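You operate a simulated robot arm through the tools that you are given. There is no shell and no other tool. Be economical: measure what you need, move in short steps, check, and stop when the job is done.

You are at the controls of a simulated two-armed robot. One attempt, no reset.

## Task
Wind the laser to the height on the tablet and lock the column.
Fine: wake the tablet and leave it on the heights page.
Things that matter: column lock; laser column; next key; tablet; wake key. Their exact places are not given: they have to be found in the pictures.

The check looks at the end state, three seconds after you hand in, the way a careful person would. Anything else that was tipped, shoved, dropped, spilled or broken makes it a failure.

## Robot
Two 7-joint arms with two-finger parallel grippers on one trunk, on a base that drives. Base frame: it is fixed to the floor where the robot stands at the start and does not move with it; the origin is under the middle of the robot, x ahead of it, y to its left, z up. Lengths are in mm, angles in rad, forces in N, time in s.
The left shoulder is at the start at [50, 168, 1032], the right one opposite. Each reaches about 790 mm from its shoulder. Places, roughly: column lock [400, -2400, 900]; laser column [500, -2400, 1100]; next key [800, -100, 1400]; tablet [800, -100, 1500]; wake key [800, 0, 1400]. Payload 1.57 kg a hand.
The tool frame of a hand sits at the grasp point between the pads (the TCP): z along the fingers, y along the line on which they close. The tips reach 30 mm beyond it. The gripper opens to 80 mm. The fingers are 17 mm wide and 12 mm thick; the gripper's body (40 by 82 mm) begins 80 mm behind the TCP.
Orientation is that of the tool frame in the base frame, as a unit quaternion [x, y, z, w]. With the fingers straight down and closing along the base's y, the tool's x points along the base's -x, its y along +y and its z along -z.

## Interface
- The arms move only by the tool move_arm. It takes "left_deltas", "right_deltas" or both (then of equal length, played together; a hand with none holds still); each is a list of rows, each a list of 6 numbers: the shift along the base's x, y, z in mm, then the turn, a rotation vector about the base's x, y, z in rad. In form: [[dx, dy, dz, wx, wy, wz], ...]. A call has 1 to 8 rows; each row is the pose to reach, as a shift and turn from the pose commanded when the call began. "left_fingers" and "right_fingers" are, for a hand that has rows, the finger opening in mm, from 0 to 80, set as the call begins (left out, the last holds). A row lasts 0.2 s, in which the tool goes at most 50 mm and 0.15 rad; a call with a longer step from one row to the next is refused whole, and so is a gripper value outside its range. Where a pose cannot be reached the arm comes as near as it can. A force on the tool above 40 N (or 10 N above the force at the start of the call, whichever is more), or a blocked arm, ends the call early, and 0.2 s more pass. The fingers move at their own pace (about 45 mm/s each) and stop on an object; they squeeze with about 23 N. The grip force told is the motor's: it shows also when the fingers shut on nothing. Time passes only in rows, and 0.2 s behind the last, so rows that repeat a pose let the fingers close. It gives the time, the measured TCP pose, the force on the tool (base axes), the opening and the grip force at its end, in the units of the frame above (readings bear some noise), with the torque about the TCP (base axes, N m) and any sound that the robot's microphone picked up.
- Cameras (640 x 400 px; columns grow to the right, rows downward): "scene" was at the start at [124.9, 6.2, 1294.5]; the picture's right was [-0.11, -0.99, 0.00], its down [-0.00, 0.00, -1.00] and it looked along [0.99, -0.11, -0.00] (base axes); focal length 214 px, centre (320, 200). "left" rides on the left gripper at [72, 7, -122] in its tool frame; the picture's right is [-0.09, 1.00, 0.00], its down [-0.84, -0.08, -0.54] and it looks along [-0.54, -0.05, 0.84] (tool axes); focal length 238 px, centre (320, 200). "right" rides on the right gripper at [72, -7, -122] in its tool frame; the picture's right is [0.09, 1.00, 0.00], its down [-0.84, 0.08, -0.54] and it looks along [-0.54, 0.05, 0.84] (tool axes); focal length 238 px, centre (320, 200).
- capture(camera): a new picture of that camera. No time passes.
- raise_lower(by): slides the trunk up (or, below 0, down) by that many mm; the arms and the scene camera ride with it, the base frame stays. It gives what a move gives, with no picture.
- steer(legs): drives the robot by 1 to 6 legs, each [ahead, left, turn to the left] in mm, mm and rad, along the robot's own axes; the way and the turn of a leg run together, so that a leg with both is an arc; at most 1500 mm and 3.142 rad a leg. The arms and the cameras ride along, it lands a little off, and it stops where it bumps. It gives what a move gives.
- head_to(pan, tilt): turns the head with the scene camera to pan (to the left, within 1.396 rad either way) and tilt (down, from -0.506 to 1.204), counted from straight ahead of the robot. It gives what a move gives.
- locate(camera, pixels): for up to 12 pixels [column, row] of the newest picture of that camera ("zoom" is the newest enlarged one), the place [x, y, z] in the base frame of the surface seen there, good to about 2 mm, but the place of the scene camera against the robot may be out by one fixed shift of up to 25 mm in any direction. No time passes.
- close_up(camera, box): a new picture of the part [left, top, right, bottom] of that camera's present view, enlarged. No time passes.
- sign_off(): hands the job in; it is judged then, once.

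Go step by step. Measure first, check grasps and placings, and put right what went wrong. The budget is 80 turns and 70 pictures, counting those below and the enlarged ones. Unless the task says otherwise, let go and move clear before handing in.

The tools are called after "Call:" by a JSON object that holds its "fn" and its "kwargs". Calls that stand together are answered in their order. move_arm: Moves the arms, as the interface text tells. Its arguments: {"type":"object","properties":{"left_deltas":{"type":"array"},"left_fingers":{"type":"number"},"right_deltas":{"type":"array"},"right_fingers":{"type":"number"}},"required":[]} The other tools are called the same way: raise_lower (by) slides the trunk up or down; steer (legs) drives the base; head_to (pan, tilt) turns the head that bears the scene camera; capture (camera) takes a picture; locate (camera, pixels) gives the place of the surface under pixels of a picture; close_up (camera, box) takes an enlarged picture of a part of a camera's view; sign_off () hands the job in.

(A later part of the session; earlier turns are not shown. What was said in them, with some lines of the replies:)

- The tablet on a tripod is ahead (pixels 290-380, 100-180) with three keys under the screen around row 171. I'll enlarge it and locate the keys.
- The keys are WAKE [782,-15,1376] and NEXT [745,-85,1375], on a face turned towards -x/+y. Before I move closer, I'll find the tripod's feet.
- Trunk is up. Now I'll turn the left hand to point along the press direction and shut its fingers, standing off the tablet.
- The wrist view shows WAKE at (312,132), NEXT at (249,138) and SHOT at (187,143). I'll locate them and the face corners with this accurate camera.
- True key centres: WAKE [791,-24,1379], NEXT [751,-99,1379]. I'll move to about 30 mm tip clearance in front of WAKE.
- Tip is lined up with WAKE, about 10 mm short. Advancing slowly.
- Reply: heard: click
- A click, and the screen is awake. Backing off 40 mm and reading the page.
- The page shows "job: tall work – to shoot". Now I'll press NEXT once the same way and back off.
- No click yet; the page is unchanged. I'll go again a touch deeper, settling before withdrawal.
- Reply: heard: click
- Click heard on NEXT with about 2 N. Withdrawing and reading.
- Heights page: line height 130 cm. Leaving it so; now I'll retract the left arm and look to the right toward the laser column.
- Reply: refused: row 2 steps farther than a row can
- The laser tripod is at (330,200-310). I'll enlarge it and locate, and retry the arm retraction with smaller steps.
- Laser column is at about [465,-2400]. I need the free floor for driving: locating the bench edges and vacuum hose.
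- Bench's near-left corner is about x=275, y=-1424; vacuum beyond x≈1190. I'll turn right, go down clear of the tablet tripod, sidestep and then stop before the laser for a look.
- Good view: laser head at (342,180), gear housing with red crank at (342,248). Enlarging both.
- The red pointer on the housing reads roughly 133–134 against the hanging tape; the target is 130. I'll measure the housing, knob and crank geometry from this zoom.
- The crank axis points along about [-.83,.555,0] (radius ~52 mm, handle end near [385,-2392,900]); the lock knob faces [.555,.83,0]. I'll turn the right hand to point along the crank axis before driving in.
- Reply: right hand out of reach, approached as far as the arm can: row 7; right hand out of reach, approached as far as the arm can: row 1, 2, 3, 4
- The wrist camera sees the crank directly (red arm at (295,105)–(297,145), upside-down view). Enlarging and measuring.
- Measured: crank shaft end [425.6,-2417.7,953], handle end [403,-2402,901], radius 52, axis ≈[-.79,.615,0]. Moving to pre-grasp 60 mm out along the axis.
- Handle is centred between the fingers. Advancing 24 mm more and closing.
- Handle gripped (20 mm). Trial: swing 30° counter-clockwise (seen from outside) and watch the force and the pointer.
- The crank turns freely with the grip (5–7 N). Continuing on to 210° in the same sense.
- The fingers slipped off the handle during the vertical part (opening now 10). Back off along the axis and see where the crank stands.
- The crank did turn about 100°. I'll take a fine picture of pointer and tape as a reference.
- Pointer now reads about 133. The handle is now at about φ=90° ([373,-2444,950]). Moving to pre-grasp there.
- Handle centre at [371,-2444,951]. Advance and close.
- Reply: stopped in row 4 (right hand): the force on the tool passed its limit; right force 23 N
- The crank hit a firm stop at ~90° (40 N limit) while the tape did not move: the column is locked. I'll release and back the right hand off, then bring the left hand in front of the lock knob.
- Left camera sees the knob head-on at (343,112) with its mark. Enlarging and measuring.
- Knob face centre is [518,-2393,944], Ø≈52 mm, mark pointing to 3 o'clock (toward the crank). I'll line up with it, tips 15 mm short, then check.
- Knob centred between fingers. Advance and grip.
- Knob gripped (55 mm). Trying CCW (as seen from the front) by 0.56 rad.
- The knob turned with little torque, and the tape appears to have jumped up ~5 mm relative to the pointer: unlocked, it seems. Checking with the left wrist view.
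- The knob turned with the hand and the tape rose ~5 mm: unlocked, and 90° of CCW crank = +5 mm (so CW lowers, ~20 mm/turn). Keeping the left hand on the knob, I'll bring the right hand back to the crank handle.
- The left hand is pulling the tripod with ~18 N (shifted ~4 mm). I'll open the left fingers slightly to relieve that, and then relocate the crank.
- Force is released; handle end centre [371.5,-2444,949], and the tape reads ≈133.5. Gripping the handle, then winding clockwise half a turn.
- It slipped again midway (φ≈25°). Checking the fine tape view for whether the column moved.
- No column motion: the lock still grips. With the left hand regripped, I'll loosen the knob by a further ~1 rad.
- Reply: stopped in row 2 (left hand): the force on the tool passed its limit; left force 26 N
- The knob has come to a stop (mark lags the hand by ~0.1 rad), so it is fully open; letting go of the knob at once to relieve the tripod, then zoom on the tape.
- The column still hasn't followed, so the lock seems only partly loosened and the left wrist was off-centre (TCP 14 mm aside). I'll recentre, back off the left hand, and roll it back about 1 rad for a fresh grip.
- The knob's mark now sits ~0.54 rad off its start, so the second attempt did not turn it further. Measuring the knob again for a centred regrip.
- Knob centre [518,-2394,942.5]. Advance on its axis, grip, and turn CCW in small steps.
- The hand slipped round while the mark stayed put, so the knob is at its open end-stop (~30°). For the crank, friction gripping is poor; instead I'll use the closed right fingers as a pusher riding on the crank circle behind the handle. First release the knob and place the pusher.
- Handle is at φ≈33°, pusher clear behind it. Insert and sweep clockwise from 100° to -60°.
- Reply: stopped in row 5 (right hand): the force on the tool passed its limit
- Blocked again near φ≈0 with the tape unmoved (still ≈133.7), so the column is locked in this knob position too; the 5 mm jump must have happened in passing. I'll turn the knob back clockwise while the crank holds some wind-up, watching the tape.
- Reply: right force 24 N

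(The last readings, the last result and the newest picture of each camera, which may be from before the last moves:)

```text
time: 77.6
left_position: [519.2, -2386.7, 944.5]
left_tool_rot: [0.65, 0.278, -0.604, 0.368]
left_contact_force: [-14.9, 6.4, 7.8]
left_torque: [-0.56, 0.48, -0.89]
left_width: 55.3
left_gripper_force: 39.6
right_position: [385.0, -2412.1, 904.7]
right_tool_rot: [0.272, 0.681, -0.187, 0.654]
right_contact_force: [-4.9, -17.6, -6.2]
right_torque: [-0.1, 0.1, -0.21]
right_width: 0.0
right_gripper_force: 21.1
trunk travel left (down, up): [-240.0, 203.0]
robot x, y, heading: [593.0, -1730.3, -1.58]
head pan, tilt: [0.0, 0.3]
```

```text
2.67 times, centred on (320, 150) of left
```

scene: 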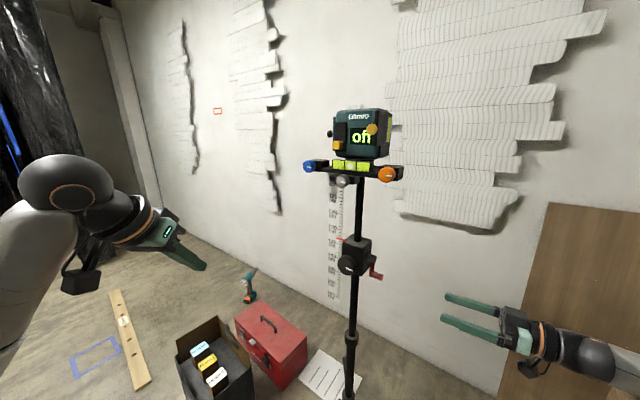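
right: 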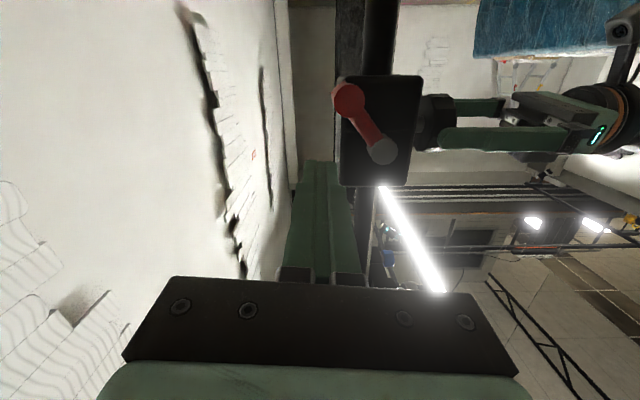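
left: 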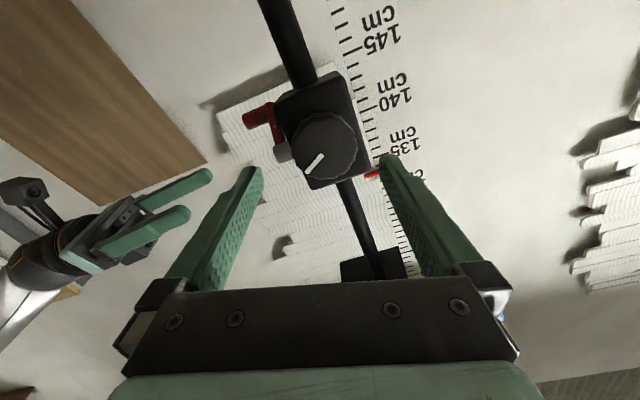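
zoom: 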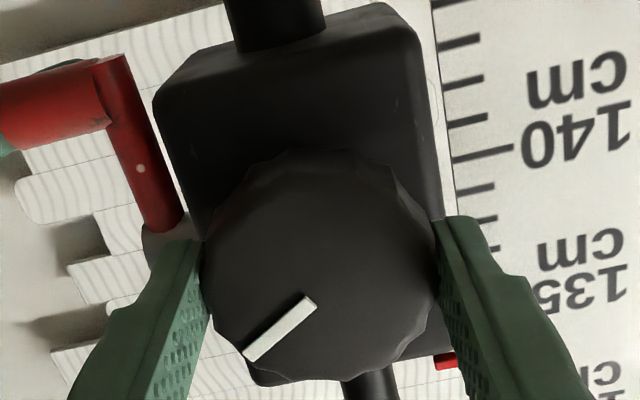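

The hand slipped about the knob again (mark rotated 15° within the grip): off the flats the grip is weak. I'll open, roll to the alignment that worked (mark horizontal between pads), and recentre.

Call:
{"fn": "move_arm", "kwargs": {"left_deltas": [[0, 0, 0, 0, 0, 0], [0, 0, 0, 0, 0, 0], [0, 0, 0, 0, 0, 0]], "left_fingers": 80}}

Call:
{"fn": "move_arm", "kwargs": {"left_deltas": [[0, 0, 0, 0.08, 0.115, 0], [0, 0, 0, 0.16, 0.23, 0], [0, 0, 0, 0.24, 0.345, 0], [0, 0, 0, 0.32, 0.46, 0], [0, 0, 0, 0.4, 0.575, 0], [0, 0, 0, 0.4, 0.575, 0]]}}

Call:
{"fn": "capture", "kwargs": {"camera": "left"}}

Call:
{"fn": "locate", "kwargs": {"camera": "left", "pixels": [[320, 165], [320, 180], [300, 170], [340, 170]]}}

```text
time: 78.4
left_position: [523.6, -2388.3, 942.8]
left_tool_rot: [0.652, 0.281, -0.6, 0.368]
left_contact_force: [0.2, -0.8, -0.1]
left_torque: [0.03, 0.03, 0.0]
left_width: 79.9
left_gripper_force: 0.0
right_position: [384.5, -2412.6, 903.6]
right_tool_rot: [0.271, 0.681, -0.186, 0.654]
right_contact_force: [-13.9, -8.1, -3.4]
right_torque: [0.01, 0.07, -0.09]
right_width: 0.0
right_gripper_force: 21.2
trunk travel left (down, up): [-240.0, 203.0]
robot x, y, heading: [596.3, -1728.4, -1.584]
head pan, tilt: [0.0, 0.3]
```

```text
time: 79.8
left_position: [531.2, -2391.8, 941.4]
left_tool_rot: [-0.52, -0.483, 0.688, -0.15]
left_contact_force: [-18.4, 13.4, 1.3]
left_torque: [-0.24, -0.31, -0.71]
left_width: 80.4
left_gripper_force: 0.0
right_position: [384.8, -2412.1, 903.8]
right_tool_rot: [0.271, 0.68, -0.188, 0.654]
right_contact_force: [-5.0, -20.7, -4.4]
right_torque: [-0.09, 0.07, -0.23]
right_width: 0.1
right_gripper_force: 21.7
trunk travel left (down, up): [-240.0, 203.0]
robot x, y, heading: [595.1, -1730.7, -1.583]
head pan, tilt: [0.0, 0.3]
```

```text
13 pictures are left
```

left: 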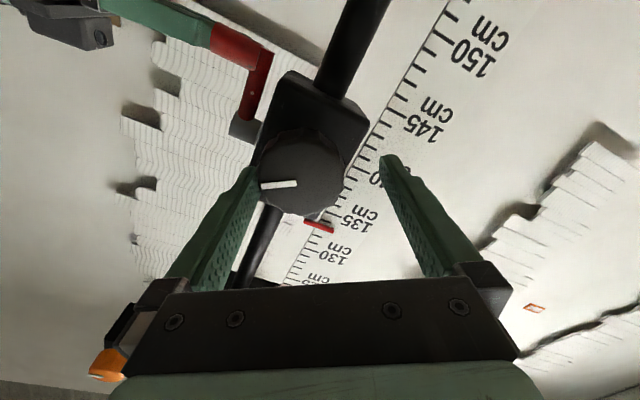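

```text
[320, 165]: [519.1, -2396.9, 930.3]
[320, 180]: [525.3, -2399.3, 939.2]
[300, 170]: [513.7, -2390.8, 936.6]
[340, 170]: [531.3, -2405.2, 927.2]
```

Rolling the left wrist past ~0.5 rad makes the arm drift sideways ~8–14 mm (force −18 N), so the earlier "stop" was the arm, not the knob. The knob's 12 flats repeat every 30°, so I'll regrip aligned at roll −0.50 and turn from there. Also easing the pusher.

Call:
{"fn": "move_arm", "kwargs": {"left_deltas": [[14, 21, 0, -0.04, -0.06, 0], [28.5, 41, 0, -0.12, -0.175, 0], [28.5, 41, 0, -0.2, -0.29, 0], [28.5, 41, 0, -0.28, -0.405, 0], [28.5, 41, 0, -0.36, -0.52, 0], [28.5, 41, 0, -0.44, -0.635, 0], [28.5, 41, 0, -0.52, -0.75, 0], [28.5, 41, 0, -0.593, -0.853, 0]], "right_deltas": [[-3, -5, 0, 0, 0, 0], [-3, -5, 0, 0, 0, 0], [-3, -5, 0, 0, 0, 0], [-3, -5, 0, 0, 0, 0], [-3, -5, 0, 0, 0, 0], [-3, -5, 0, 0, 0, 0], [-3, -5, 0, 0, 0, 0], [-3, -5, 0, 0, 0, 0]]}}

Call:
{"fn": "capture", "kwargs": {"camera": "left"}}

Call:
{"fn": "locate", "kwargs": {"camera": "left", "pixels": [[320, 145], [320, 155], [330, 150], [310, 150]]}}

```text
time: 81.6
left_position: [552.8, -2347.1, 943.3]
left_tool_rot: [0.69, 0.166, -0.53, 0.463]
left_contact_force: [0.6, 0.2, -0.5]
left_torque: [0.03, -0.02, -0.01]
left_width: 80.1
left_gripper_force: 0.0
right_position: [384.3, -2416.0, 905.9]
right_tool_rot: [0.269, 0.682, -0.186, 0.654]
right_contact_force: [0.0, -0.3, 0.2]
right_torque: [-0.02, 0.01, 0.03]
right_width: 0.0
right_gripper_force: 21.8
trunk travel left (down, up): [-240.0, 203.0]
robot x, y, heading: [594.7, -1730.0, -1.584]
head pan, tilt: [0.0, 0.3]
```

```text
12 pictures are left
```

left: 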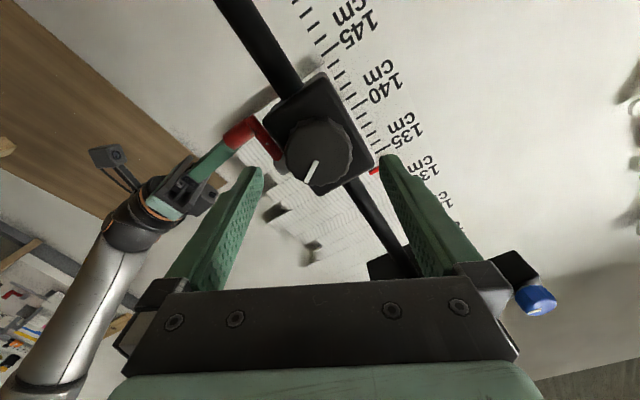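

```text
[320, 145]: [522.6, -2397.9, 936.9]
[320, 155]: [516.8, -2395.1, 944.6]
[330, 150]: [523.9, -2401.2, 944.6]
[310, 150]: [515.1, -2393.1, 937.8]
```

Knob centre ≈[518.5,-2396,942], knob is ~0.69 rad from its start, so aligned roll is −0.36. Inserting there, gripping, and turning CCW.

Call:
{"fn": "move_arm", "kwargs": {"left_deltas": [[0, 0, -1, 0.08, 0.115, 0], [-15, -21, -1, 0.08, 0.115, 0], [-29.7, -42.1, -1, 0.08, 0.115, 0], [-29.7, -42.1, -1, 0.08, 0.115, 0]]}}

Call:
{"fn": "move_arm", "kwargs": {"left_deltas": [[0, 0, 0, 0, 0, 0], [0, 0, 0, 0, 0, 0], [0, 0, 0, 0, 0, 0]], "left_fingers": 0}}

Call:
{"fn": "move_arm", "kwargs": {"left_deltas": [[0, 0, 0, 0.06, 0.086, 0], [0, 0, 0, 0.12, 0.172, 0], [0, 0, 0, 0.18, 0.258, 0], [0, 0, 0, 0.24, 0.344, 0], [0, 0, 0, 0.3, 0.43, 0], [0, 0, 0, 0.36, 0.516, 0], [0, 0, 0, 0.36, 0.516, 0]]}}

Call:
{"fn": "close_up", "kwargs": {"camera": "left", "box": [200, 75, 440, 225]}}

```text
time: 82.6
left_position: [521.9, -2390.5, 942.0]
left_tool_rot: [0.676, 0.214, -0.562, 0.425]
left_contact_force: [0.1, 0.2, 0.2]
left_torque: [-0.03, 0.03, -0.01]
left_width: 80.3
left_gripper_force: 0.0
right_position: [384.6, -2416.3, 906.3]
right_tool_rot: [0.269, 0.682, -0.185, 0.655]
right_contact_force: [-0.3, -0.4, -0.1]
right_torque: [0.02, 0.01, 0.0]
right_width: 0.0
right_gripper_force: 21.2
trunk travel left (down, up): [-240.0, 203.0]
robot x, y, heading: [594.8, -1729.6, -1.582]
head pan, tilt: [0.0, 0.3]
```

```text
time: 83.4
left_position: [521.5, -2388.3, 941.3]
left_tool_rot: [0.677, 0.213, -0.562, 0.424]
left_contact_force: [-4.1, 3.4, -1.7]
left_torque: [-0.03, -0.03, -0.3]
left_width: 55.5
left_gripper_force: 26.9
right_position: [383.4, -2415.0, 905.3]
right_tool_rot: [0.27, 0.681, -0.186, 0.655]
right_contact_force: [0.0, 0.1, -0.4]
right_torque: [0.0, 0.03, 0.02]
right_width: 0.1
right_gripper_force: 21.3
trunk travel left (down, up): [-240.0, 203.0]
robot x, y, heading: [595.5, -1728.6, -1.585]
head pan, tilt: [0.0, 0.3]
```

```text
time: 85.0
left_position: [517.7, -2385.4, 938.1]
left_tool_rot: [-0.58, -0.413, 0.666, -0.224]
left_contact_force: [-9.5, 17.0, -16.3]
left_torque: [0.54, -0.63, -0.12]
left_width: 55.2
left_gripper_force: 44.9
right_position: [383.2, -2416.1, 904.5]
right_tool_rot: [0.268, 0.681, -0.186, 0.655]
right_contact_force: [-0.1, -0.1, 0.8]
right_torque: [0.03, 0.02, -0.01]
right_width: 0.0
right_gripper_force: 20.9
trunk travel left (down, up): [-240.0, 203.0]
robot x, y, heading: [595.0, -1733.0, -1.582]
head pan, tilt: [0.0, 0.3]
```

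```text
2.67 times, centred on (320, 150) of left
```

zoom: 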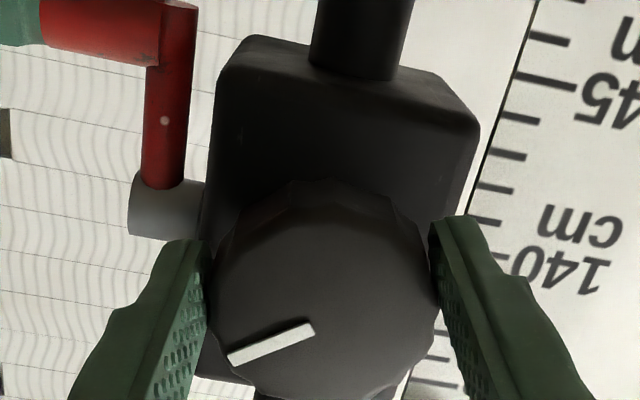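

The knob stays at 0.70 rad: that is a genuine end stop. Before more force, I'll release the knob and read the tape again finely, to see if the column has been following the crank slowly.

Call:
{"fn": "move_arm", "kwargs": {"left_deltas": [[0, 0, 0, 0, 0, 0], [0, 0, 0, 0, 0, 0], [0, 0, 0, 0, 0, 0]], "left_fingers": 80}}

Call:
{"fn": "close_up", "kwargs": {"camera": "scene", "box": [325, 210, 380, 245]}}

```text
time: 85.8
left_position: [521.7, -2388.0, 942.6]
left_tool_rot: [-0.575, -0.412, 0.669, -0.23]
left_contact_force: [-1.2, -0.4, 0.8]
left_torque: [-0.01, 0.0, 0.0]
left_width: 79.7
left_gripper_force: 0.2
right_position: [385.5, -2416.3, 905.0]
right_tool_rot: [0.268, 0.682, -0.185, 0.655]
right_contact_force: [-0.4, 0.0, -0.1]
right_torque: [0.01, -0.01, 0.01]
right_width: 0.0
right_gripper_force: 21.2
trunk travel left (down, up): [-240.0, 203.0]
robot x, y, heading: [594.9, -1730.4, -1.578]
head pan, tilt: [0.0, 0.3]
```

```text
11.43 times, centred on (352, 228) of scene
```

zoom: 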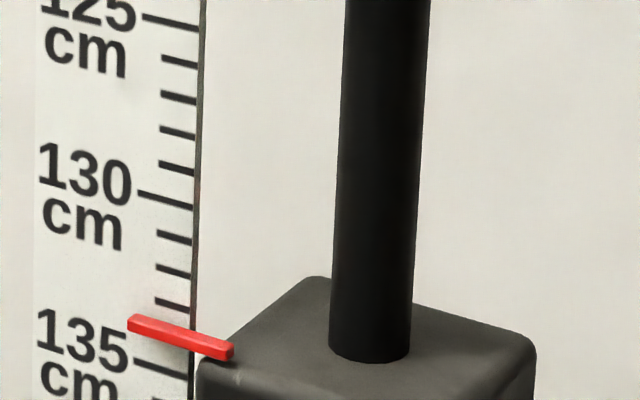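

Decisive pattern: the tape rises only when the knob turns (≈9 mm/rad CCW: 133.0→133.5→133.9), and the red crank only swings 0–~95° between stops. So the black knob winds the column and the red lever is the lock: down (φ=0) locked, sideways open. I'll back the left hand off and push the lever open from the other side.

Call:
{"fn": "move_arm", "kwargs": {"left_deltas": [[14, 20.5, 0, 0, 0, 0], [28.5, 41, 0, 0, 0, 0], [28.5, 41, 0, 0, 0, 0]]}}

Call:
{"fn": "move_arm", "kwargs": {"right_deltas": [[-33, 23, 0, 0, 0, 0], [-18, 44, 1, 0, 0, 0], [-3.6, 65, 3, 0, 0, 0], [13, 53.5, 3, 0, 0, 0], [29.4, 42, 3, 0, 0, 0], [29.4, 42, 3, 0, 0, 0]]}}

Call:
{"fn": "capture", "kwargs": {"camera": "right"}}

```text
time: 86.6
left_position: [550.0, -2349.0, 942.3]
left_tool_rot: [-0.576, -0.411, 0.668, -0.229]
left_contact_force: [1.0, 0.1, -0.1]
left_torque: [-0.01, 0.0, -0.03]
left_width: 80.4
left_gripper_force: 0.1
right_position: [384.0, -2415.3, 906.6]
right_tool_rot: [0.267, 0.682, -0.185, 0.655]
right_contact_force: [-0.5, -0.6, -0.3]
right_torque: [0.01, 0.01, 0.0]
right_width: 0.0
right_gripper_force: 21.4
trunk travel left (down, up): [-240.0, 203.0]
robot x, y, heading: [593.2, -1730.8, -1.585]
head pan, tilt: [0.0, 0.3]
```

```text
time: 88.0
left_position: [550.1, -2348.1, 942.1]
left_tool_rot: [-0.575, -0.412, 0.668, -0.23]
left_contact_force: [-0.5, -0.5, 0.7]
left_torque: [0.0, 0.0, 0.04]
left_width: 80.0
left_gripper_force: 0.1
right_position: [416.7, -2373.9, 909.5]
right_tool_rot: [0.27, 0.681, -0.187, 0.654]
right_contact_force: [0.4, -0.9, 0.5]
right_torque: [0.0, -0.01, -0.03]
right_width: 0.0
right_gripper_force: 21.6
trunk travel left (down, up): [-240.0, 203.0]
robot x, y, heading: [592.5, -1731.4, -1.582]
head pan, tilt: [0.0, 0.3]
```

```text
9 pictures are left
```

right: 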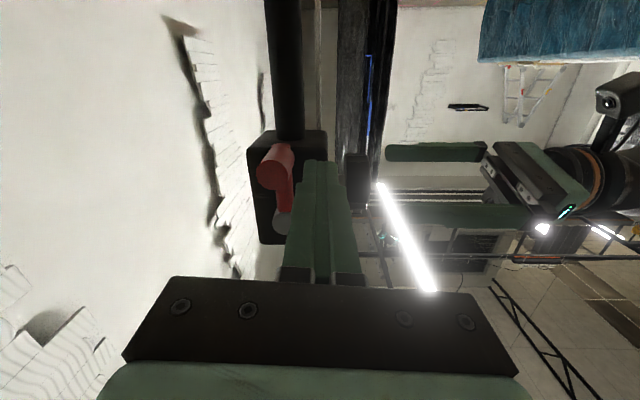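

Pusher is on the robot side of the handle (handle at (275,170), hanging down). Sweeping the lever open.

Call:
{"fn": "move_arm", "kwargs": {"right_deltas": [[-8.3, -12, -7.1, 0, 0, 0], [-17, -24.4, -9.4, 0, 0, 0], [-25.1, -36.2, -7.4, 0, 0, 0], [-32.7, -47.1, -1.5, 0, 0, 0], [-39, -56.1, 7.8, 0, 0, 0], [-42.6, -61.3, 16.6, 0, 0, 0], [-44.1, -63.4, 21.4, 0, 0, 0], [-44.1, -63.4, 21.4, 0, 0, 0]]}}

```text
time: 89.8
left_position: [549.4, -2349.2, 941.4]
left_tool_rot: [-0.576, -0.412, 0.668, -0.229]
left_contact_force: [0.2, 0.1, 0.1]
left_torque: [0.02, -0.01, 0.02]
left_width: 79.9
left_gripper_force: 0.0
right_position: [371.1, -2437.4, 929.0]
right_tool_rot: [0.269, 0.682, -0.186, 0.655]
right_contact_force: [-0.7, 0.3, 0.1]
right_torque: [0.01, 0.0, 0.0]
right_width: 0.0
right_gripper_force: 21.6
trunk travel left (down, up): [-240.0, 203.0]
robot x, y, heading: [593.7, -1731.8, -1.585]
head pan, tilt: [0.0, 0.3]
```

The lever swept to the open side with no residual force. Now the left hand: insert, grip the knob, and turn clockwise (lowering) ~1.1 rad.

Call:
{"fn": "move_arm", "kwargs": {"left_deltas": [[-14, -20.5, 0, 0, 0, 0], [-28.5, -41, 0, 0, 0, 0], [-28.5, -41, 0, 0, 0, 0]]}}

Call:
{"fn": "move_arm", "kwargs": {"left_deltas": [[0, 0, 0, 0, 0, 0], [0, 0, 0, 0, 0, 0], [0, 0, 0, 0, 0, 0]], "left_fingers": 0}}

Call:
{"fn": "move_arm", "kwargs": {"left_deltas": [[0, 0, 0, -0.08, -0.115, 0], [0, 0, 0, -0.16, -0.23, 0], [0, 0, 0, -0.24, -0.345, 0], [0, 0, 0, -0.32, -0.46, 0], [0, 0, 0, -0.4, -0.575, 0], [0, 0, 0, -0.48, -0.69, 0], [0, 0, 0, -0.56, -0.805, 0], [0, 0, 0, -0.64, -0.92, 0]]}}

Call:
{"fn": "close_up", "kwargs": {"camera": "scene", "box": [325, 210, 380, 245]}}

```text
time: 90.6
left_position: [522.8, -2389.7, 942.7]
left_tool_rot: [-0.576, -0.411, 0.668, -0.23]
left_contact_force: [-0.2, -0.1, 0.2]
left_torque: [-0.03, 0.0, 0.0]
left_width: 80.2
left_gripper_force: 0.1
right_position: [371.5, -2436.2, 929.0]
right_tool_rot: [0.268, 0.682, -0.186, 0.655]
right_contact_force: [0.8, -1.2, 0.0]
right_torque: [0.01, 0.01, -0.03]
right_width: 0.0
right_gripper_force: 21.0
trunk travel left (down, up): [-240.0, 203.0]
robot x, y, heading: [593.4, -1728.6, -1.583]
head pan, tilt: [0.0, 0.3]
```

```text
time: 91.4
left_position: [519.4, -2387.1, 943.8]
left_tool_rot: [-0.576, -0.411, 0.669, -0.229]
left_contact_force: [-7.8, 5.8, 1.8]
left_torque: [-0.12, 0.06, -0.57]
left_width: 55.5
left_gripper_force: 26.5
right_position: [371.7, -2436.2, 929.6]
right_tool_rot: [0.269, 0.682, -0.185, 0.655]
right_contact_force: [0.1, -0.2, -1.1]
right_torque: [0.03, 0.0, -0.01]
right_width: 0.0
right_gripper_force: 21.4
trunk travel left (down, up): [-240.0, 203.0]
robot x, y, heading: [594.2, -1730.7, -1.581]
head pan, tilt: [0.0, 0.3]
```

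```text
time: 93.2
left_position: [521.2, -2388.0, 944.6]
left_tool_rot: [0.709, 0.044, -0.44, 0.55]
left_contact_force: [-15.4, -6.0, 4.5]
left_torque: [-0.47, 0.52, -0.67]
left_width: 55.2
left_gripper_force: 45.3
right_position: [371.0, -2437.3, 929.1]
right_tool_rot: [0.269, 0.681, -0.185, 0.655]
right_contact_force: [0.6, 0.6, -0.2]
right_torque: [-0.01, -0.03, -0.03]
right_width: 0.0
right_gripper_force: 21.3
trunk travel left (down, up): [-240.0, 203.0]
robot x, y, heading: [598.5, -1731.2, -1.579]
head pan, tilt: [0.0, 0.3]
```

```text
11.43 times, centred on (352, 228) of scene
```

zoom: 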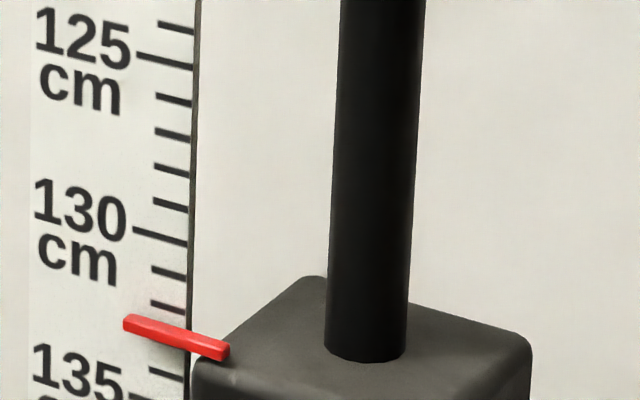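

The tape went down 10.5 mm for this stroke (~9.4 mm/rad); it now reads ≈132.7. Two more strokes of 1.12 rad (≈21 mm), with open-roll-back-regrip each time.

Call:
{"fn": "move_arm", "kwargs": {"left_deltas": [[0, 0, 0, 0, 0, 0], [0, 0, 0, 0, 0, 0], [0, 0, 0, 0, 0, 0]], "left_fingers": 80}}

Call:
{"fn": "move_arm", "kwargs": {"left_deltas": [[-1.5, 1, 0.5, 0.08, 0.115, 0], [-1.5, 1, 0.5, 0.16, 0.23, 0], [-1.5, 1, 0.5, 0.24, 0.345, 0], [-1.5, 1, 0.5, 0.32, 0.46, 0], [-1.5, 1, 0.5, 0.4, 0.575, 0], [-1.5, 1, 0.5, 0.48, 0.69, 0], [-1.5, 1, 0.5, 0.56, 0.805, 0], [-1.5, 1, 0.5, 0.64, 0.92, 0]]}}

Call:
{"fn": "move_arm", "kwargs": {"left_deltas": [[0, 0, 0, 0, 0, 0], [0, 0, 0, 0, 0, 0], [0, 0, 0, 0, 0, 0]], "left_fingers": 0}}

Call:
{"fn": "move_arm", "kwargs": {"left_deltas": [[0, 0, 0, -0.08, -0.115, 0], [0, 0, 0, -0.16, -0.23, 0], [0, 0, 0, -0.24, -0.345, 0], [0, 0, 0, -0.32, -0.46, 0], [0, 0, 0, -0.4, -0.575, 0], [0, 0, 0, -0.48, -0.69, 0], [0, 0, 0, -0.56, -0.805, 0], [0, 0, 0, -0.64, -0.92, 0]]}}

Call:
{"fn": "close_up", "kwargs": {"camera": "scene", "box": [325, 210, 380, 245]}}

```text
time: 94.0
left_position: [523.0, -2389.5, 941.6]
left_tool_rot: [0.71, 0.046, -0.439, 0.549]
left_contact_force: [0.4, 0.6, 0.5]
left_torque: [0.0, -0.02, -0.01]
left_width: 79.7
left_gripper_force: 0.1
right_position: [370.3, -2437.1, 929.3]
right_tool_rot: [0.268, 0.682, -0.185, 0.655]
right_contact_force: [0.2, 0.1, -0.7]
right_torque: [-0.01, 0.01, -0.02]
right_width: 0.0
right_gripper_force: 21.2
trunk travel left (down, up): [-240.0, 203.0]
robot x, y, heading: [595.2, -1730.4, -1.58]
head pan, tilt: [0.0, 0.3]
```

```text
time: 95.8
left_position: [521.2, -2388.0, 942.7]
left_tool_rot: [-0.575, -0.413, 0.668, -0.229]
left_contact_force: [-0.3, -1.0, 0.1]
left_torque: [-0.01, 0.0, 0.0]
left_width: 79.8
left_gripper_force: 0.1
right_position: [372.5, -2436.3, 929.7]
right_tool_rot: [0.27, 0.682, -0.186, 0.654]
right_contact_force: [0.3, -1.0, 0.0]
right_torque: [0.04, -0.01, -0.01]
right_width: 0.1
right_gripper_force: 20.9
trunk travel left (down, up): [-240.0, 203.0]
robot x, y, heading: [593.6, -1730.4, -1.589]
head pan, tilt: [0.0, 0.3]
```

```text
time: 96.6
left_position: [519.7, -2387.8, 942.7]
left_tool_rot: [-0.576, -0.411, 0.669, -0.229]
left_contact_force: [-2.4, 3.5, 0.4]
left_torque: [0.0, 0.07, -0.3]
left_width: 55.1
left_gripper_force: 26.1
right_position: [370.5, -2436.3, 929.1]
right_tool_rot: [0.269, 0.682, -0.186, 0.655]
right_contact_force: [-0.8, 0.2, 0.3]
right_torque: [-0.01, 0.01, 0.0]
right_width: 0.0
right_gripper_force: 21.0
trunk travel left (down, up): [-240.0, 203.0]
robot x, y, heading: [597.2, -1730.2, -1.584]
head pan, tilt: [0.0, 0.3]
```

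```text
time: 98.4
left_position: [521.9, -2387.1, 943.7]
left_tool_rot: [0.709, 0.045, -0.438, 0.551]
left_contact_force: [-4.1, -11.2, 5.2]
left_torque: [-0.75, 0.76, -0.37]
left_width: 54.9
left_gripper_force: 45.2
right_position: [370.4, -2437.9, 928.4]
right_tool_rot: [0.27, 0.681, -0.187, 0.654]
right_contact_force: [0.1, 1.0, 0.0]
right_torque: [-0.01, -0.01, -0.02]
right_width: 0.0
right_gripper_force: 21.4
trunk travel left (down, up): [-240.0, 203.0]
robot x, y, heading: [591.2, -1731.4, -1.58]
head pan, tilt: [0.0, 0.3]
```

```text
11.43 times, centred on (352, 228) of scene
```

zoom: 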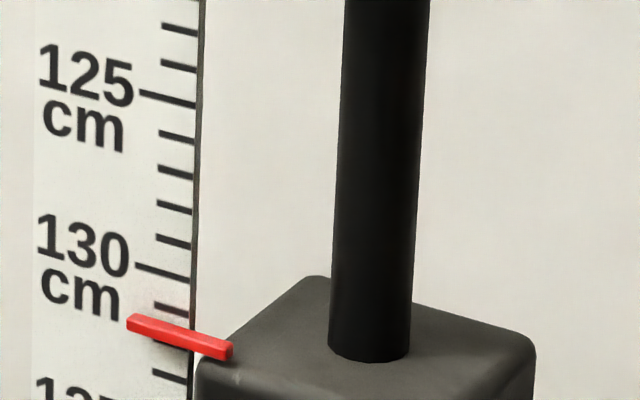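

Now ≈131.65. Another 1.12 rad stroke, then regrip and a 0.4 rad stroke, then check.

Call:
{"fn": "move_arm", "kwargs": {"left_deltas": [[0, 0, 0, 0, 0, 0], [0, 0, 0, 0, 0, 0], [0, 0, 0, 0, 0, 0]], "left_fingers": 80}}

Call:
{"fn": "move_arm", "kwargs": {"left_deltas": [[0, 0, 0, 0.08, 0.115, 0], [0, 0, 0, 0.16, 0.23, 0], [0, 0, 0, 0.24, 0.345, 0], [0, 0, 0, 0.32, 0.46, 0], [0, 0, 0, 0.4, 0.575, 0], [0, 0, 0, 0.48, 0.69, 0], [0, 0, 0, 0.56, 0.805, 0], [0, 0, 0, 0.64, 0.92, 0]]}}

Call:
{"fn": "move_arm", "kwargs": {"left_deltas": [[0, 0, 0, 0, 0, 0], [0, 0, 0, 0, 0, 0], [0, 0, 0, 0, 0, 0]], "left_fingers": 0}}

Call:
{"fn": "move_arm", "kwargs": {"left_deltas": [[0, 0, 0, -0.08, -0.115, 0], [0, 0, 0, -0.16, -0.23, 0], [0, 0, 0, -0.24, -0.345, 0], [0, 0, 0, -0.32, -0.46, 0], [0, 0, 0, -0.4, -0.575, 0], [0, 0, 0, -0.48, -0.69, 0], [0, 0, 0, -0.56, -0.805, 0], [0, 0, 0, -0.64, -0.92, 0]]}}

Call:
{"fn": "move_arm", "kwargs": {"left_deltas": [[0, 0, 0, 0, 0, 0], [0, 0, 0, 0, 0, 0], [0, 0, 0, 0, 0, 0]], "left_fingers": 80}}

Call:
{"fn": "move_arm", "kwargs": {"left_deltas": [[0, 0, 0, 0.08, 0.115, 0], [0, 0, 0, 0.16, 0.23, 0], [0, 0, 0, 0.24, 0.345, 0], [0, 0, 0, 0.32, 0.46, 0], [0, 0, 0, 0.4, 0.575, 0], [0, 0, 0, 0.48, 0.69, 0], [0, 0, 0, 0.56, 0.805, 0], [0, 0, 0, 0.64, 0.92, 0]]}}

Call:
{"fn": "move_arm", "kwargs": {"left_deltas": [[0, 0, 0, 0, 0, 0], [0, 0, 0, 0, 0, 0], [0, 0, 0, 0, 0, 0]], "left_fingers": 0}}

Call:
{"fn": "move_arm", "kwargs": {"left_deltas": [[0, 0, 0, -0.08, -0.115, 0], [0, 0, 0, -0.16, -0.23, 0], [0, 0, 0, -0.23, -0.33, 0], [0, 0, 0, -0.23, -0.33, 0]]}}

Call:
{"fn": "close_up", "kwargs": {"camera": "scene", "box": [325, 210, 380, 245]}}

```text
time: 99.2
left_position: [520.9, -2387.1, 943.0]
left_tool_rot: [0.709, 0.046, -0.44, 0.549]
left_contact_force: [0.4, 1.0, -1.0]
left_torque: [-0.04, 0.0, -0.01]
left_width: 80.1
left_gripper_force: 0.1
right_position: [371.1, -2436.2, 929.4]
right_tool_rot: [0.27, 0.682, -0.186, 0.654]
right_contact_force: [0.5, -0.9, -0.1]
right_torque: [0.03, 0.01, 0.0]
right_width: 0.0
right_gripper_force: 21.0
trunk travel left (down, up): [-240.0, 203.0]
robot x, y, heading: [595.2, -1729.8, -1.582]
head pan, tilt: [0.0, 0.3]
```

```text
time: 101.0
left_position: [520.7, -2386.7, 942.6]
left_tool_rot: [-0.575, -0.413, 0.668, -0.229]
left_contact_force: [0.1, 0.3, 0.8]
left_torque: [-0.03, 0.04, 0.02]
left_width: 80.2
left_gripper_force: 0.1
right_position: [372.2, -2436.8, 929.0]
right_tool_rot: [0.268, 0.682, -0.186, 0.655]
right_contact_force: [0.7, -0.1, -0.4]
right_torque: [-0.01, 0.0, 0.0]
right_width: 0.2
right_gripper_force: 21.4
trunk travel left (down, up): [-240.0, 203.0]
robot x, y, heading: [594.5, -1731.3, -1.583]
head pan, tilt: [0.0, 0.3]
```

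```text
time: 101.8
left_position: [519.6, -2386.7, 943.7]
left_tool_rot: [-0.576, -0.411, 0.668, -0.229]
left_contact_force: [-3.5, 3.8, 0.0]
left_torque: [-0.02, 0.11, -0.31]
left_width: 55.7
left_gripper_force: 26.8
right_position: [370.4, -2437.3, 928.7]
right_tool_rot: [0.269, 0.682, -0.186, 0.655]
right_contact_force: [-0.2, 0.2, -0.6]
right_torque: [-0.01, -0.02, 0.01]
right_width: 0.1
right_gripper_force: 21.4
trunk travel left (down, up): [-240.0, 203.0]
robot x, y, heading: [592.8, -1728.1, -1.58]
head pan, tilt: [0.0, 0.3]
```

```text
time: 103.6
left_position: [521.4, -2387.9, 942.9]
left_tool_rot: [0.709, 0.044, -0.439, 0.551]
left_contact_force: [-1.1, -3.7, 6.7]
left_torque: [-0.72, 0.7, -0.46]
left_width: 55.1
left_gripper_force: 44.6
right_position: [370.3, -2436.3, 929.3]
right_tool_rot: [0.27, 0.682, -0.187, 0.654]
right_contact_force: [0.1, 0.9, -0.2]
right_torque: [-0.04, 0.03, -0.01]
right_width: 0.2
right_gripper_force: 21.6
trunk travel left (down, up): [-240.0, 203.0]
robot x, y, heading: [591.8, -1731.2, -1.583]
head pan, tilt: [0.0, 0.3]
```

```text
time: 104.4
left_position: [521.6, -2387.7, 941.9]
left_tool_rot: [0.71, 0.045, -0.439, 0.549]
left_contact_force: [0.1, 0.4, 0.2]
left_torque: [0.03, 0.04, -0.02]
left_width: 79.8
left_gripper_force: 0.1
right_position: [371.6, -2436.6, 928.9]
right_tool_rot: [0.268, 0.682, -0.185, 0.655]
right_contact_force: [-0.1, -0.3, 0.1]
right_torque: [-0.01, 0.02, -0.05]
right_width: 0.1
right_gripper_force: 21.2
trunk travel left (down, up): [-240.0, 203.0]
robot x, y, heading: [595.1, -1730.5, -1.585]
head pan, tilt: [0.0, 0.3]
```

```text
time: 106.2
left_position: [521.7, -2388.2, 942.1]
left_tool_rot: [-0.575, -0.412, 0.668, -0.23]
left_contact_force: [-0.7, -0.7, 0.1]
left_torque: [-0.02, 0.0, 0.01]
left_width: 80.1
left_gripper_force: 0.1
right_position: [370.4, -2437.4, 929.4]
right_tool_rot: [0.268, 0.682, -0.185, 0.655]
right_contact_force: [0.6, -0.5, 0.0]
right_torque: [-0.03, -0.02, -0.01]
right_width: 0.0
right_gripper_force: 21.7
trunk travel left (down, up): [-240.0, 203.0]
robot x, y, heading: [592.1, -1729.4, -1.583]
head pan, tilt: [0.0, 0.3]
```

```text
time: 107.0
left_position: [519.8, -2386.1, 941.9]
left_tool_rot: [-0.575, -0.412, 0.668, -0.229]
left_contact_force: [-2.6, 3.3, -0.8]
left_torque: [-0.03, 0.06, -0.26]
left_width: 55.2
left_gripper_force: 26.5
right_position: [371.9, -2436.3, 928.2]
right_tool_rot: [0.27, 0.681, -0.186, 0.654]
right_contact_force: [0.3, -0.7, 0.4]
right_torque: [-0.02, -0.03, -0.02]
right_width: 0.0
right_gripper_force: 21.3
trunk travel left (down, up): [-240.0, 203.0]
robot x, y, heading: [593.9, -1731.2, -1.583]
head pan, tilt: [0.0, 0.3]
```

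```text
time: 108.0
left_position: [519.6, -2386.9, 942.4]
left_tool_rot: [0.648, 0.288, -0.606, 0.36]
left_contact_force: [-3.2, 1.1, -0.1]
left_torque: [-0.51, 0.35, -0.16]
left_width: 54.9
left_gripper_force: 44.9
right_position: [370.3, -2437.4, 929.5]
right_tool_rot: [0.27, 0.682, -0.186, 0.654]
right_contact_force: [0.8, -1.5, -1.2]
right_torque: [-0.01, -0.01, -0.01]
right_width: 0.0
right_gripper_force: 21.1
trunk travel left (down, up): [-240.0, 203.0]
robot x, y, heading: [598.3, -1733.4, -1.583]
head pan, tilt: [0.0, 0.3]
```

```text
11.43 times, centred on (352, 228) of scene
```

zoom: 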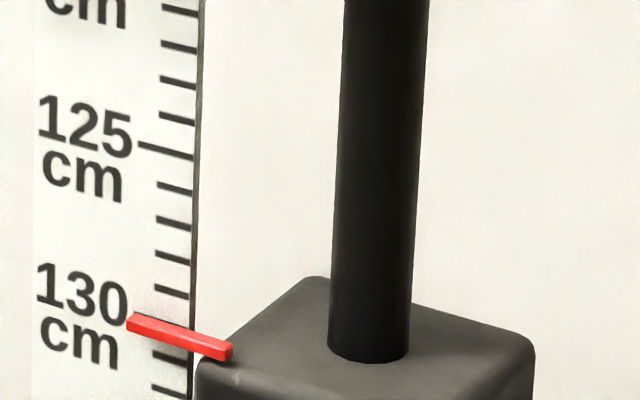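

Reading ≈130.25 (130 tick just above the pointer's centre). Turning a last 0.25 rad, then viewing from the left wrist camera (from below) to cancel parallax.

Call:
{"fn": "move_arm", "kwargs": {"left_deltas": [[0, 0, 0, -0.07, -0.1, 0], [0, 0, 0, -0.143, -0.206, 0], [0, 0, 0, -0.143, -0.206, 0]]}}

Call:
{"fn": "move_arm", "kwargs": {"left_deltas": [[0, 0, 0, 0, 0, 0], [0, 0, 0, 0, 0, 0], [0, 0, 0, 0, 0, 0], [14, 20.5, 0, 0.05, 0.07, 0], [34, 49, 0, 0.12, 0.17, 0], [51, 74, 0, 0.12, 0.17, 0], [51, 74, 0, 0.12, 0.17, 0]], "left_fingers": 80}}

Call:
{"fn": "close_up", "kwargs": {"camera": "left", "box": [290, 80, 450, 240]}}

Call:
{"fn": "close_up", "kwargs": {"camera": "scene", "box": [325, 210, 380, 245]}}

```text
time: 108.8
left_position: [520.6, -2388.9, 942.5]
left_tool_rot: [0.679, 0.207, -0.556, 0.432]
left_contact_force: [-2.3, 1.2, -1.2]
left_torque: [-0.55, 0.44, -0.33]
left_width: 54.8
left_gripper_force: 45.0
right_position: [371.9, -2438.1, 930.0]
right_tool_rot: [0.269, 0.682, -0.186, 0.654]
right_contact_force: [-0.6, -0.4, 0.5]
right_torque: [0.03, -0.02, 0.03]
right_width: 0.2
right_gripper_force: 21.6
trunk travel left (down, up): [-240.0, 203.0]
robot x, y, heading: [592.5, -1730.8, -1.581]
head pan, tilt: [0.0, 0.3]
```

```text
time: 110.4
left_position: [571.8, -2314.3, 942.5]
left_tool_rot: [0.654, 0.276, -0.599, 0.371]
left_contact_force: [0.4, -1.4, 0.5]
left_torque: [0.0, -0.02, 0.0]
left_width: 79.7
left_gripper_force: 0.1
right_position: [370.8, -2436.5, 929.5]
right_tool_rot: [0.268, 0.682, -0.186, 0.655]
right_contact_force: [0.8, 0.4, 0.1]
right_torque: [-0.01, 0.0, 0.01]
right_width: 0.2
right_gripper_force: 21.8
trunk travel left (down, up): [-240.0, 203.0]
robot x, y, heading: [594.2, -1730.2, -1.587]
head pan, tilt: [0.0, 0.3]
```

```text
2.50 times, centred on (370, 160) of left
```

zoom: 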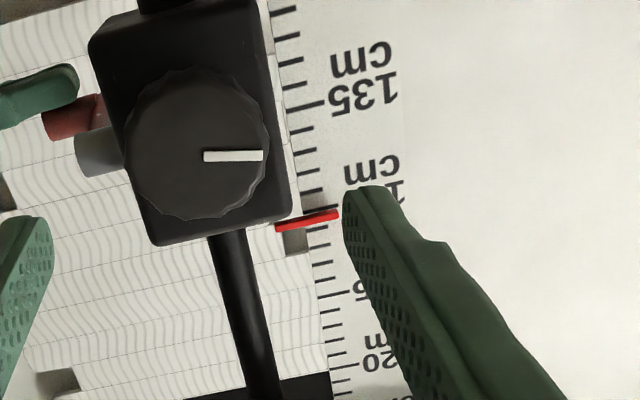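

```text
11.43 times, centred on (352, 228) of scene
```

zoom: 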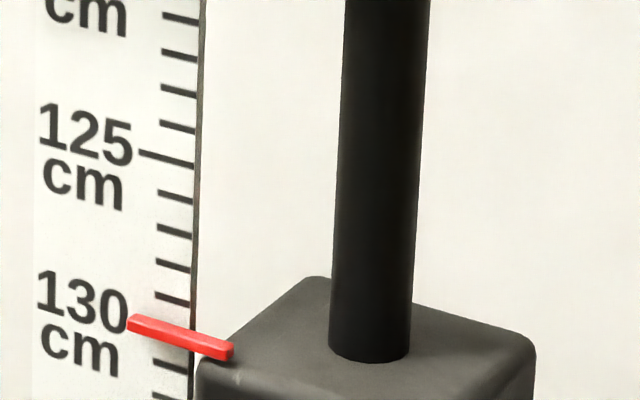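

From above it reads ≈130.0, from below slightly less. A sharper look from the left camera at the pointer to settle it.

Call:
{"fn": "close_up", "kwargs": {"camera": "left", "box": [340, 145, 390, 185]}}

```text
10.00 times, centred on (365, 165) of left
```

zoom: 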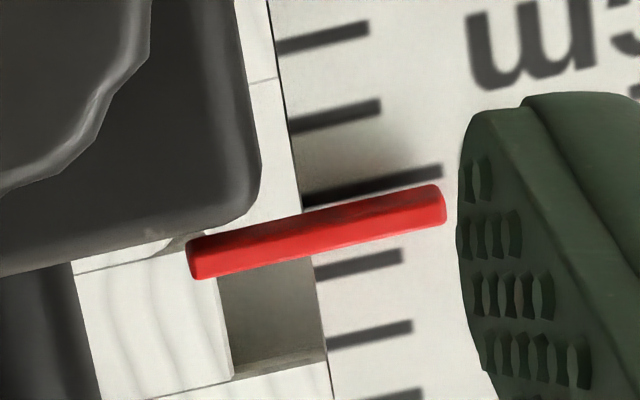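

From below the pointer centre is ~0.48 cm under the 130 mark; from above it is on it. Comparing actual heights by locate.

Call:
{"fn": "locate", "kwargs": {"camera": "zoom", "pixels": [[370, 222], [420, 208], [330, 230], [375, 184], [430, 172], [360, 264], [375, 335], [340, 118], [330, 40], [385, 262]]}}

Call:
{"fn": "locate", "kwargs": {"camera": "left", "pixels": [[370, 167], [375, 166], [371, 163], [366, 171]]}}

```text
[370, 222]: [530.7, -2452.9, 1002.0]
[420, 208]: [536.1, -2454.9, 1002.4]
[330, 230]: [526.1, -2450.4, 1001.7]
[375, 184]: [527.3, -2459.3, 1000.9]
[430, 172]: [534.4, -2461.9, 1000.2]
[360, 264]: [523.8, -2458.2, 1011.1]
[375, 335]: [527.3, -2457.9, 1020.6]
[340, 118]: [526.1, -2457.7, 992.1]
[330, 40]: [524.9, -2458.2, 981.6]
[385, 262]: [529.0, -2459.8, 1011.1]
```

```text
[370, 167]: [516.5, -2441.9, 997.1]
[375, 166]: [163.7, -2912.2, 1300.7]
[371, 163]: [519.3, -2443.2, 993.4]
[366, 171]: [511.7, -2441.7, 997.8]
```

Heights: pointer z≈1002 vs 130-mark ≈1000.7 (129 at 1011): about 129.85, i.e. ~1.5 mm low. A small CCW trim of 0.17 rad, then back off.

Call:
{"fn": "move_arm", "kwargs": {"left_deltas": [[-17, -25, 0, 0, 0, 0], [-34, -49, 0, 0, 0, 0], [-51, -74, 0, 0, 0, 0], [-51, -74, 0, 0, 0, 0]]}}

Call:
{"fn": "move_arm", "kwargs": {"left_deltas": [[0, 0, 0, 0, 0, 0], [0, 0, 0, 0, 0, 0], [0, 0, 0, 0, 0, 0]], "left_fingers": 0}}

Call:
{"fn": "move_arm", "kwargs": {"left_deltas": [[0, 0, 0, 0.05, 0.07, 0], [0, 0, 0, 0.097, 0.139, 0], [0, 0, 0, 0.097, 0.139, 0]]}}

Call:
{"fn": "move_arm", "kwargs": {"left_deltas": [[0, 0, 0, 0, 0, 0], [0, 0, 0, 0, 0, 0], [0, 0, 0, 0, 0, 0], [14, 20.5, 0, 0, 0, 0], [34, 49, 0, -0.05, -0.07, 0], [51, 74, 0, -0.097, -0.139, 0], [51, 74, 0, -0.097, -0.139, 0]], "left_fingers": 80}}

Call:
{"fn": "close_up", "kwargs": {"camera": "left", "box": [340, 145, 390, 185]}}

Call:
{"fn": "locate", "kwargs": {"camera": "zoom", "pixels": [[370, 222], [420, 208], [330, 230]]}}

```text
time: 111.4
left_position: [521.4, -2388.8, 941.3]
left_tool_rot: [0.654, 0.275, -0.599, 0.371]
left_contact_force: [0.2, 0.7, 0.8]
left_torque: [0.0, 0.02, 0.0]
left_width: 80.0
left_gripper_force: 0.1
right_position: [371.4, -2435.6, 929.4]
right_tool_rot: [0.268, 0.682, -0.186, 0.655]
right_contact_force: [-0.2, 1.3, 0.3]
right_torque: [0.01, -0.01, 0.0]
right_width: 0.3
right_gripper_force: 21.4
trunk travel left (down, up): [-240.0, 203.0]
robot x, y, heading: [595.6, -1729.7, -1.579]
head pan, tilt: [0.0, 0.3]
```

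```text
time: 112.2
left_position: [520.1, -2387.2, 942.4]
left_tool_rot: [0.654, 0.276, -0.599, 0.371]
left_contact_force: [-4.2, 2.5, -0.6]
left_torque: [-0.02, 0.07, -0.23]
left_width: 55.5
left_gripper_force: 27.1
right_position: [371.5, -2437.1, 928.5]
right_tool_rot: [0.27, 0.681, -0.187, 0.654]
right_contact_force: [0.3, -0.7, -0.7]
right_torque: [-0.01, 0.02, -0.01]
right_width: 0.0
right_gripper_force: 21.4
trunk travel left (down, up): [-240.0, 203.0]
robot x, y, heading: [596.9, -1731.4, -1.582]
head pan, tilt: [0.0, 0.3]
```

```text
time: 113.0
left_position: [520.1, -2386.3, 940.4]
left_tool_rot: [0.629, 0.33, -0.628, 0.318]
left_contact_force: [-5.3, 7.5, -2.9]
left_torque: [0.47, -0.36, -0.22]
left_width: 55.1
left_gripper_force: 45.0
right_position: [370.2, -2436.4, 929.0]
right_tool_rot: [0.268, 0.682, -0.185, 0.655]
right_contact_force: [0.2, 1.1, 0.0]
right_torque: [-0.02, 0.01, 0.04]
right_width: 0.0
right_gripper_force: 21.2
trunk travel left (down, up): [-240.0, 203.0]
robot x, y, heading: [594.3, -1728.3, -1.582]
head pan, tilt: [0.0, 0.3]
```

```text
time: 114.6
left_position: [572.7, -2313.4, 943.5]
left_tool_rot: [0.654, 0.276, -0.598, 0.371]
left_contact_force: [-1.4, -0.1, -0.3]
left_torque: [0.01, -0.01, 0.02]
left_width: 80.0
left_gripper_force: 0.1
right_position: [371.6, -2437.2, 930.4]
right_tool_rot: [0.269, 0.682, -0.186, 0.655]
right_contact_force: [-0.5, 0.5, 1.1]
right_torque: [-0.03, 0.0, 0.02]
right_width: 0.0
right_gripper_force: 21.7
trunk travel left (down, up): [-240.0, 203.0]
robot x, y, heading: [595.8, -1731.1, -1.58]
head pan, tilt: [0.0, 0.3]
```

```text
10.00 times, centred on (365, 165) of left
```

zoom: 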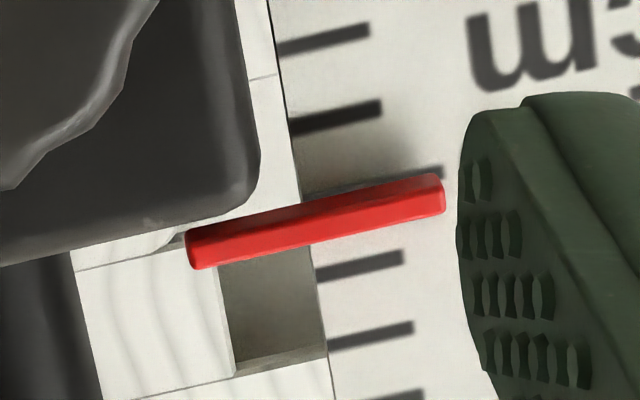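

```text
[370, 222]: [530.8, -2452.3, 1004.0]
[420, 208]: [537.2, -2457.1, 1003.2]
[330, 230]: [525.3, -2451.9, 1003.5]
```

Now ≈130.0 within about a millimetre. Locking: moving the right pusher above the lever handle and sweeping it down to φ≈0.

Call:
{"fn": "move_arm", "kwargs": {"right_deltas": [[-37, 26, 0, 0, 0, 0], [-37, 26, 26, 0, 0, 0], [-36, 28, 52, 0, 0, 0], [-18, 15, 52, 0, 0, 0], [1.3, 1.8, 52, 0, 0, 0], [1.3, 1.8, 52, 0, 0, 0]]}}

Call:
{"fn": "move_arm", "kwargs": {"right_deltas": [[-3.5, -5, -16.8, 0, 0, 0], [-4.5, -6.4, -30.3, 0, 0, 0], [-3.5, -5, -43.8, 0, 0, 0], [-0.5, -0.7, -56.3, 0, 0, 0], [4.1, 6, -67.1, 0, 0, 0], [9.4, 13.6, -74.4, 0, 0, 0], [13, 18.8, -77.8, 0, 0, 0], [15.9, 23, -79.7, 0, 0, 0]]}}

```text
time: 116.0
left_position: [572.5, -2314.2, 944.0]
left_tool_rot: [0.654, 0.276, -0.599, 0.37]
left_contact_force: [-0.1, 0.3, 0.5]
left_torque: [-0.01, -0.02, 0.01]
left_width: 79.8
left_gripper_force: 0.1
right_position: [371.4, -2434.3, 981.5]
right_tool_rot: [0.269, 0.681, -0.186, 0.655]
right_contact_force: [-0.5, 0.2, 0.4]
right_torque: [-0.01, 0.0, -0.03]
right_width: 0.0
right_gripper_force: 20.8
trunk travel left (down, up): [-240.0, 203.0]
robot x, y, heading: [592.8, -1731.1, -1.583]
head pan, tilt: [0.0, 0.3]
```

```text
time: 117.8
left_position: [573.6, -2315.4, 943.3]
left_tool_rot: [0.654, 0.276, -0.599, 0.37]
left_contact_force: [0.7, 0.2, -0.2]
left_torque: [-0.03, 0.04, 0.01]
left_width: 80.1
left_gripper_force: 0.1
right_position: [386.7, -2413.3, 902.0]
right_tool_rot: [0.27, 0.681, -0.187, 0.655]
right_contact_force: [-1.1, -6.0, 0.4]
right_torque: [0.05, -0.01, -0.04]
right_width: 0.0
right_gripper_force: 21.0
trunk travel left (down, up): [-240.0, 203.0]
robot x, y, heading: [592.5, -1731.6, -1.584]
head pan, tilt: [0.0, 0.3]
```

Lever met its stop (6 N). One more gentle nudge of 2 mm, then withdraw both hands clear.

Call:
{"fn": "move_arm", "kwargs": {"right_deltas": [[0.8, 1.2, -0.2, 0, 0, 0], [1.5, 2.1, -0.4, 0, 0, 0], [1.5, 2.1, -0.4, 0, 0, 0]]}}

Call:
{"fn": "move_arm", "kwargs": {"right_deltas": [[-4.5, -6, 1, 0, 0, 0], [-33, 13, 1, 0, 0, 0], [-66, 36, 1, 0, 0, 0], [-99, 59, 1, 0, 0, 0], [-120, 85, 1, 0, 0, 0]], "left_deltas": [[14, 20.5, 0, 0, 0, 0], [28, 41, 0, 0, 0, 0], [45, 65, 0, 0, 0, 0], [65, 85, 0, 0, 0, 0], [85, 105, 0, 0, 0, 0]]}}

Call:
{"fn": "close_up", "kwargs": {"camera": "scene", "box": [315, 200, 400, 310]}}

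```text
time: 118.6
left_position: [573.1, -2316.1, 942.1]
left_tool_rot: [0.655, 0.276, -0.598, 0.371]
left_contact_force: [0.8, -0.6, 0.1]
left_torque: [-0.02, 0.0, -0.01]
left_width: 80.0
left_gripper_force: 0.1
right_position: [386.2, -2411.5, 901.5]
right_tool_rot: [0.271, 0.68, -0.188, 0.655]
right_contact_force: [-5.7, -20.9, 5.9]
right_torque: [0.02, -0.05, -0.19]
right_width: 0.0
right_gripper_force: 21.4
trunk travel left (down, up): [-240.0, 203.0]
robot x, y, heading: [593.8, -1731.2, -1.585]
head pan, tilt: [0.0, 0.3]
```

```text
time: 119.8
left_position: [658.1, -2207.4, 941.6]
left_tool_rot: [0.654, 0.276, -0.599, 0.371]
left_contact_force: [-0.9, 0.7, 0.1]
left_torque: [-0.01, 0.0, -0.01]
left_width: 80.1
left_gripper_force: 0.1
right_position: [268.2, -2324.6, 901.8]
right_tool_rot: [0.269, 0.682, -0.185, 0.654]
right_contact_force: [0.0, -0.3, -0.1]
right_torque: [0.01, -0.03, -0.04]
right_width: 0.0
right_gripper_force: 21.3
trunk travel left (down, up): [-240.0, 203.0]
robot x, y, heading: [593.8, -1730.4, -1.581]
head pan, tilt: [0.0, 0.3]
```

```text
3.64 times, centred on (358, 255) of scene
```

zoom: 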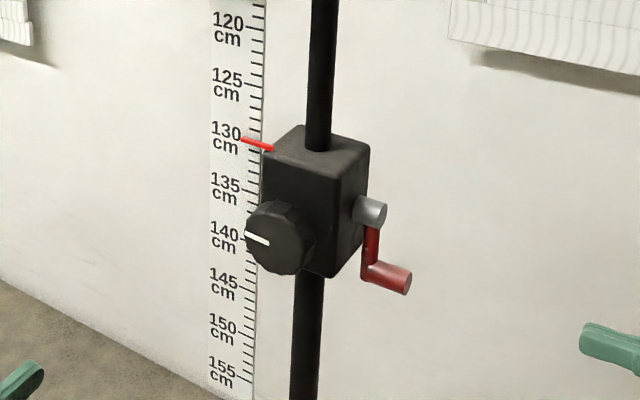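

The pointer is on 130, the red lever hangs down in its locked position, and both hands are clear; the tablet was left on its heights page. Handing in.

Call:
{"fn": "sign_off", "kwargs": {}}

```text
The job is handed in.
```

I woke the tablet and left it on the heights page, which asks for a line height of 130 cm. I wound the laser down from about 133 cm to 130.0 cm, give or take about 1–2 mm by eye, and swung the red lock lever back to its down stop.

- **Lock:** I worked out which control was the lock by trying them. The black knob winds the column and the red lever locks it. I didn't try the knob again after the last locking move. Earlier, with the lever in that same position, the knob would not turn.
- **Tablet:** I last saw the heights page before driving over to the laser, and I couldn't see the screen again from there.
- **Laser tripod:** While I was working this out, my hands pushed and pulled on the laser tripod, with brief forces up to about 40 N. It moved a few millimetres. It looked upright and in place in the last picture, but I didn't measure its feet again.
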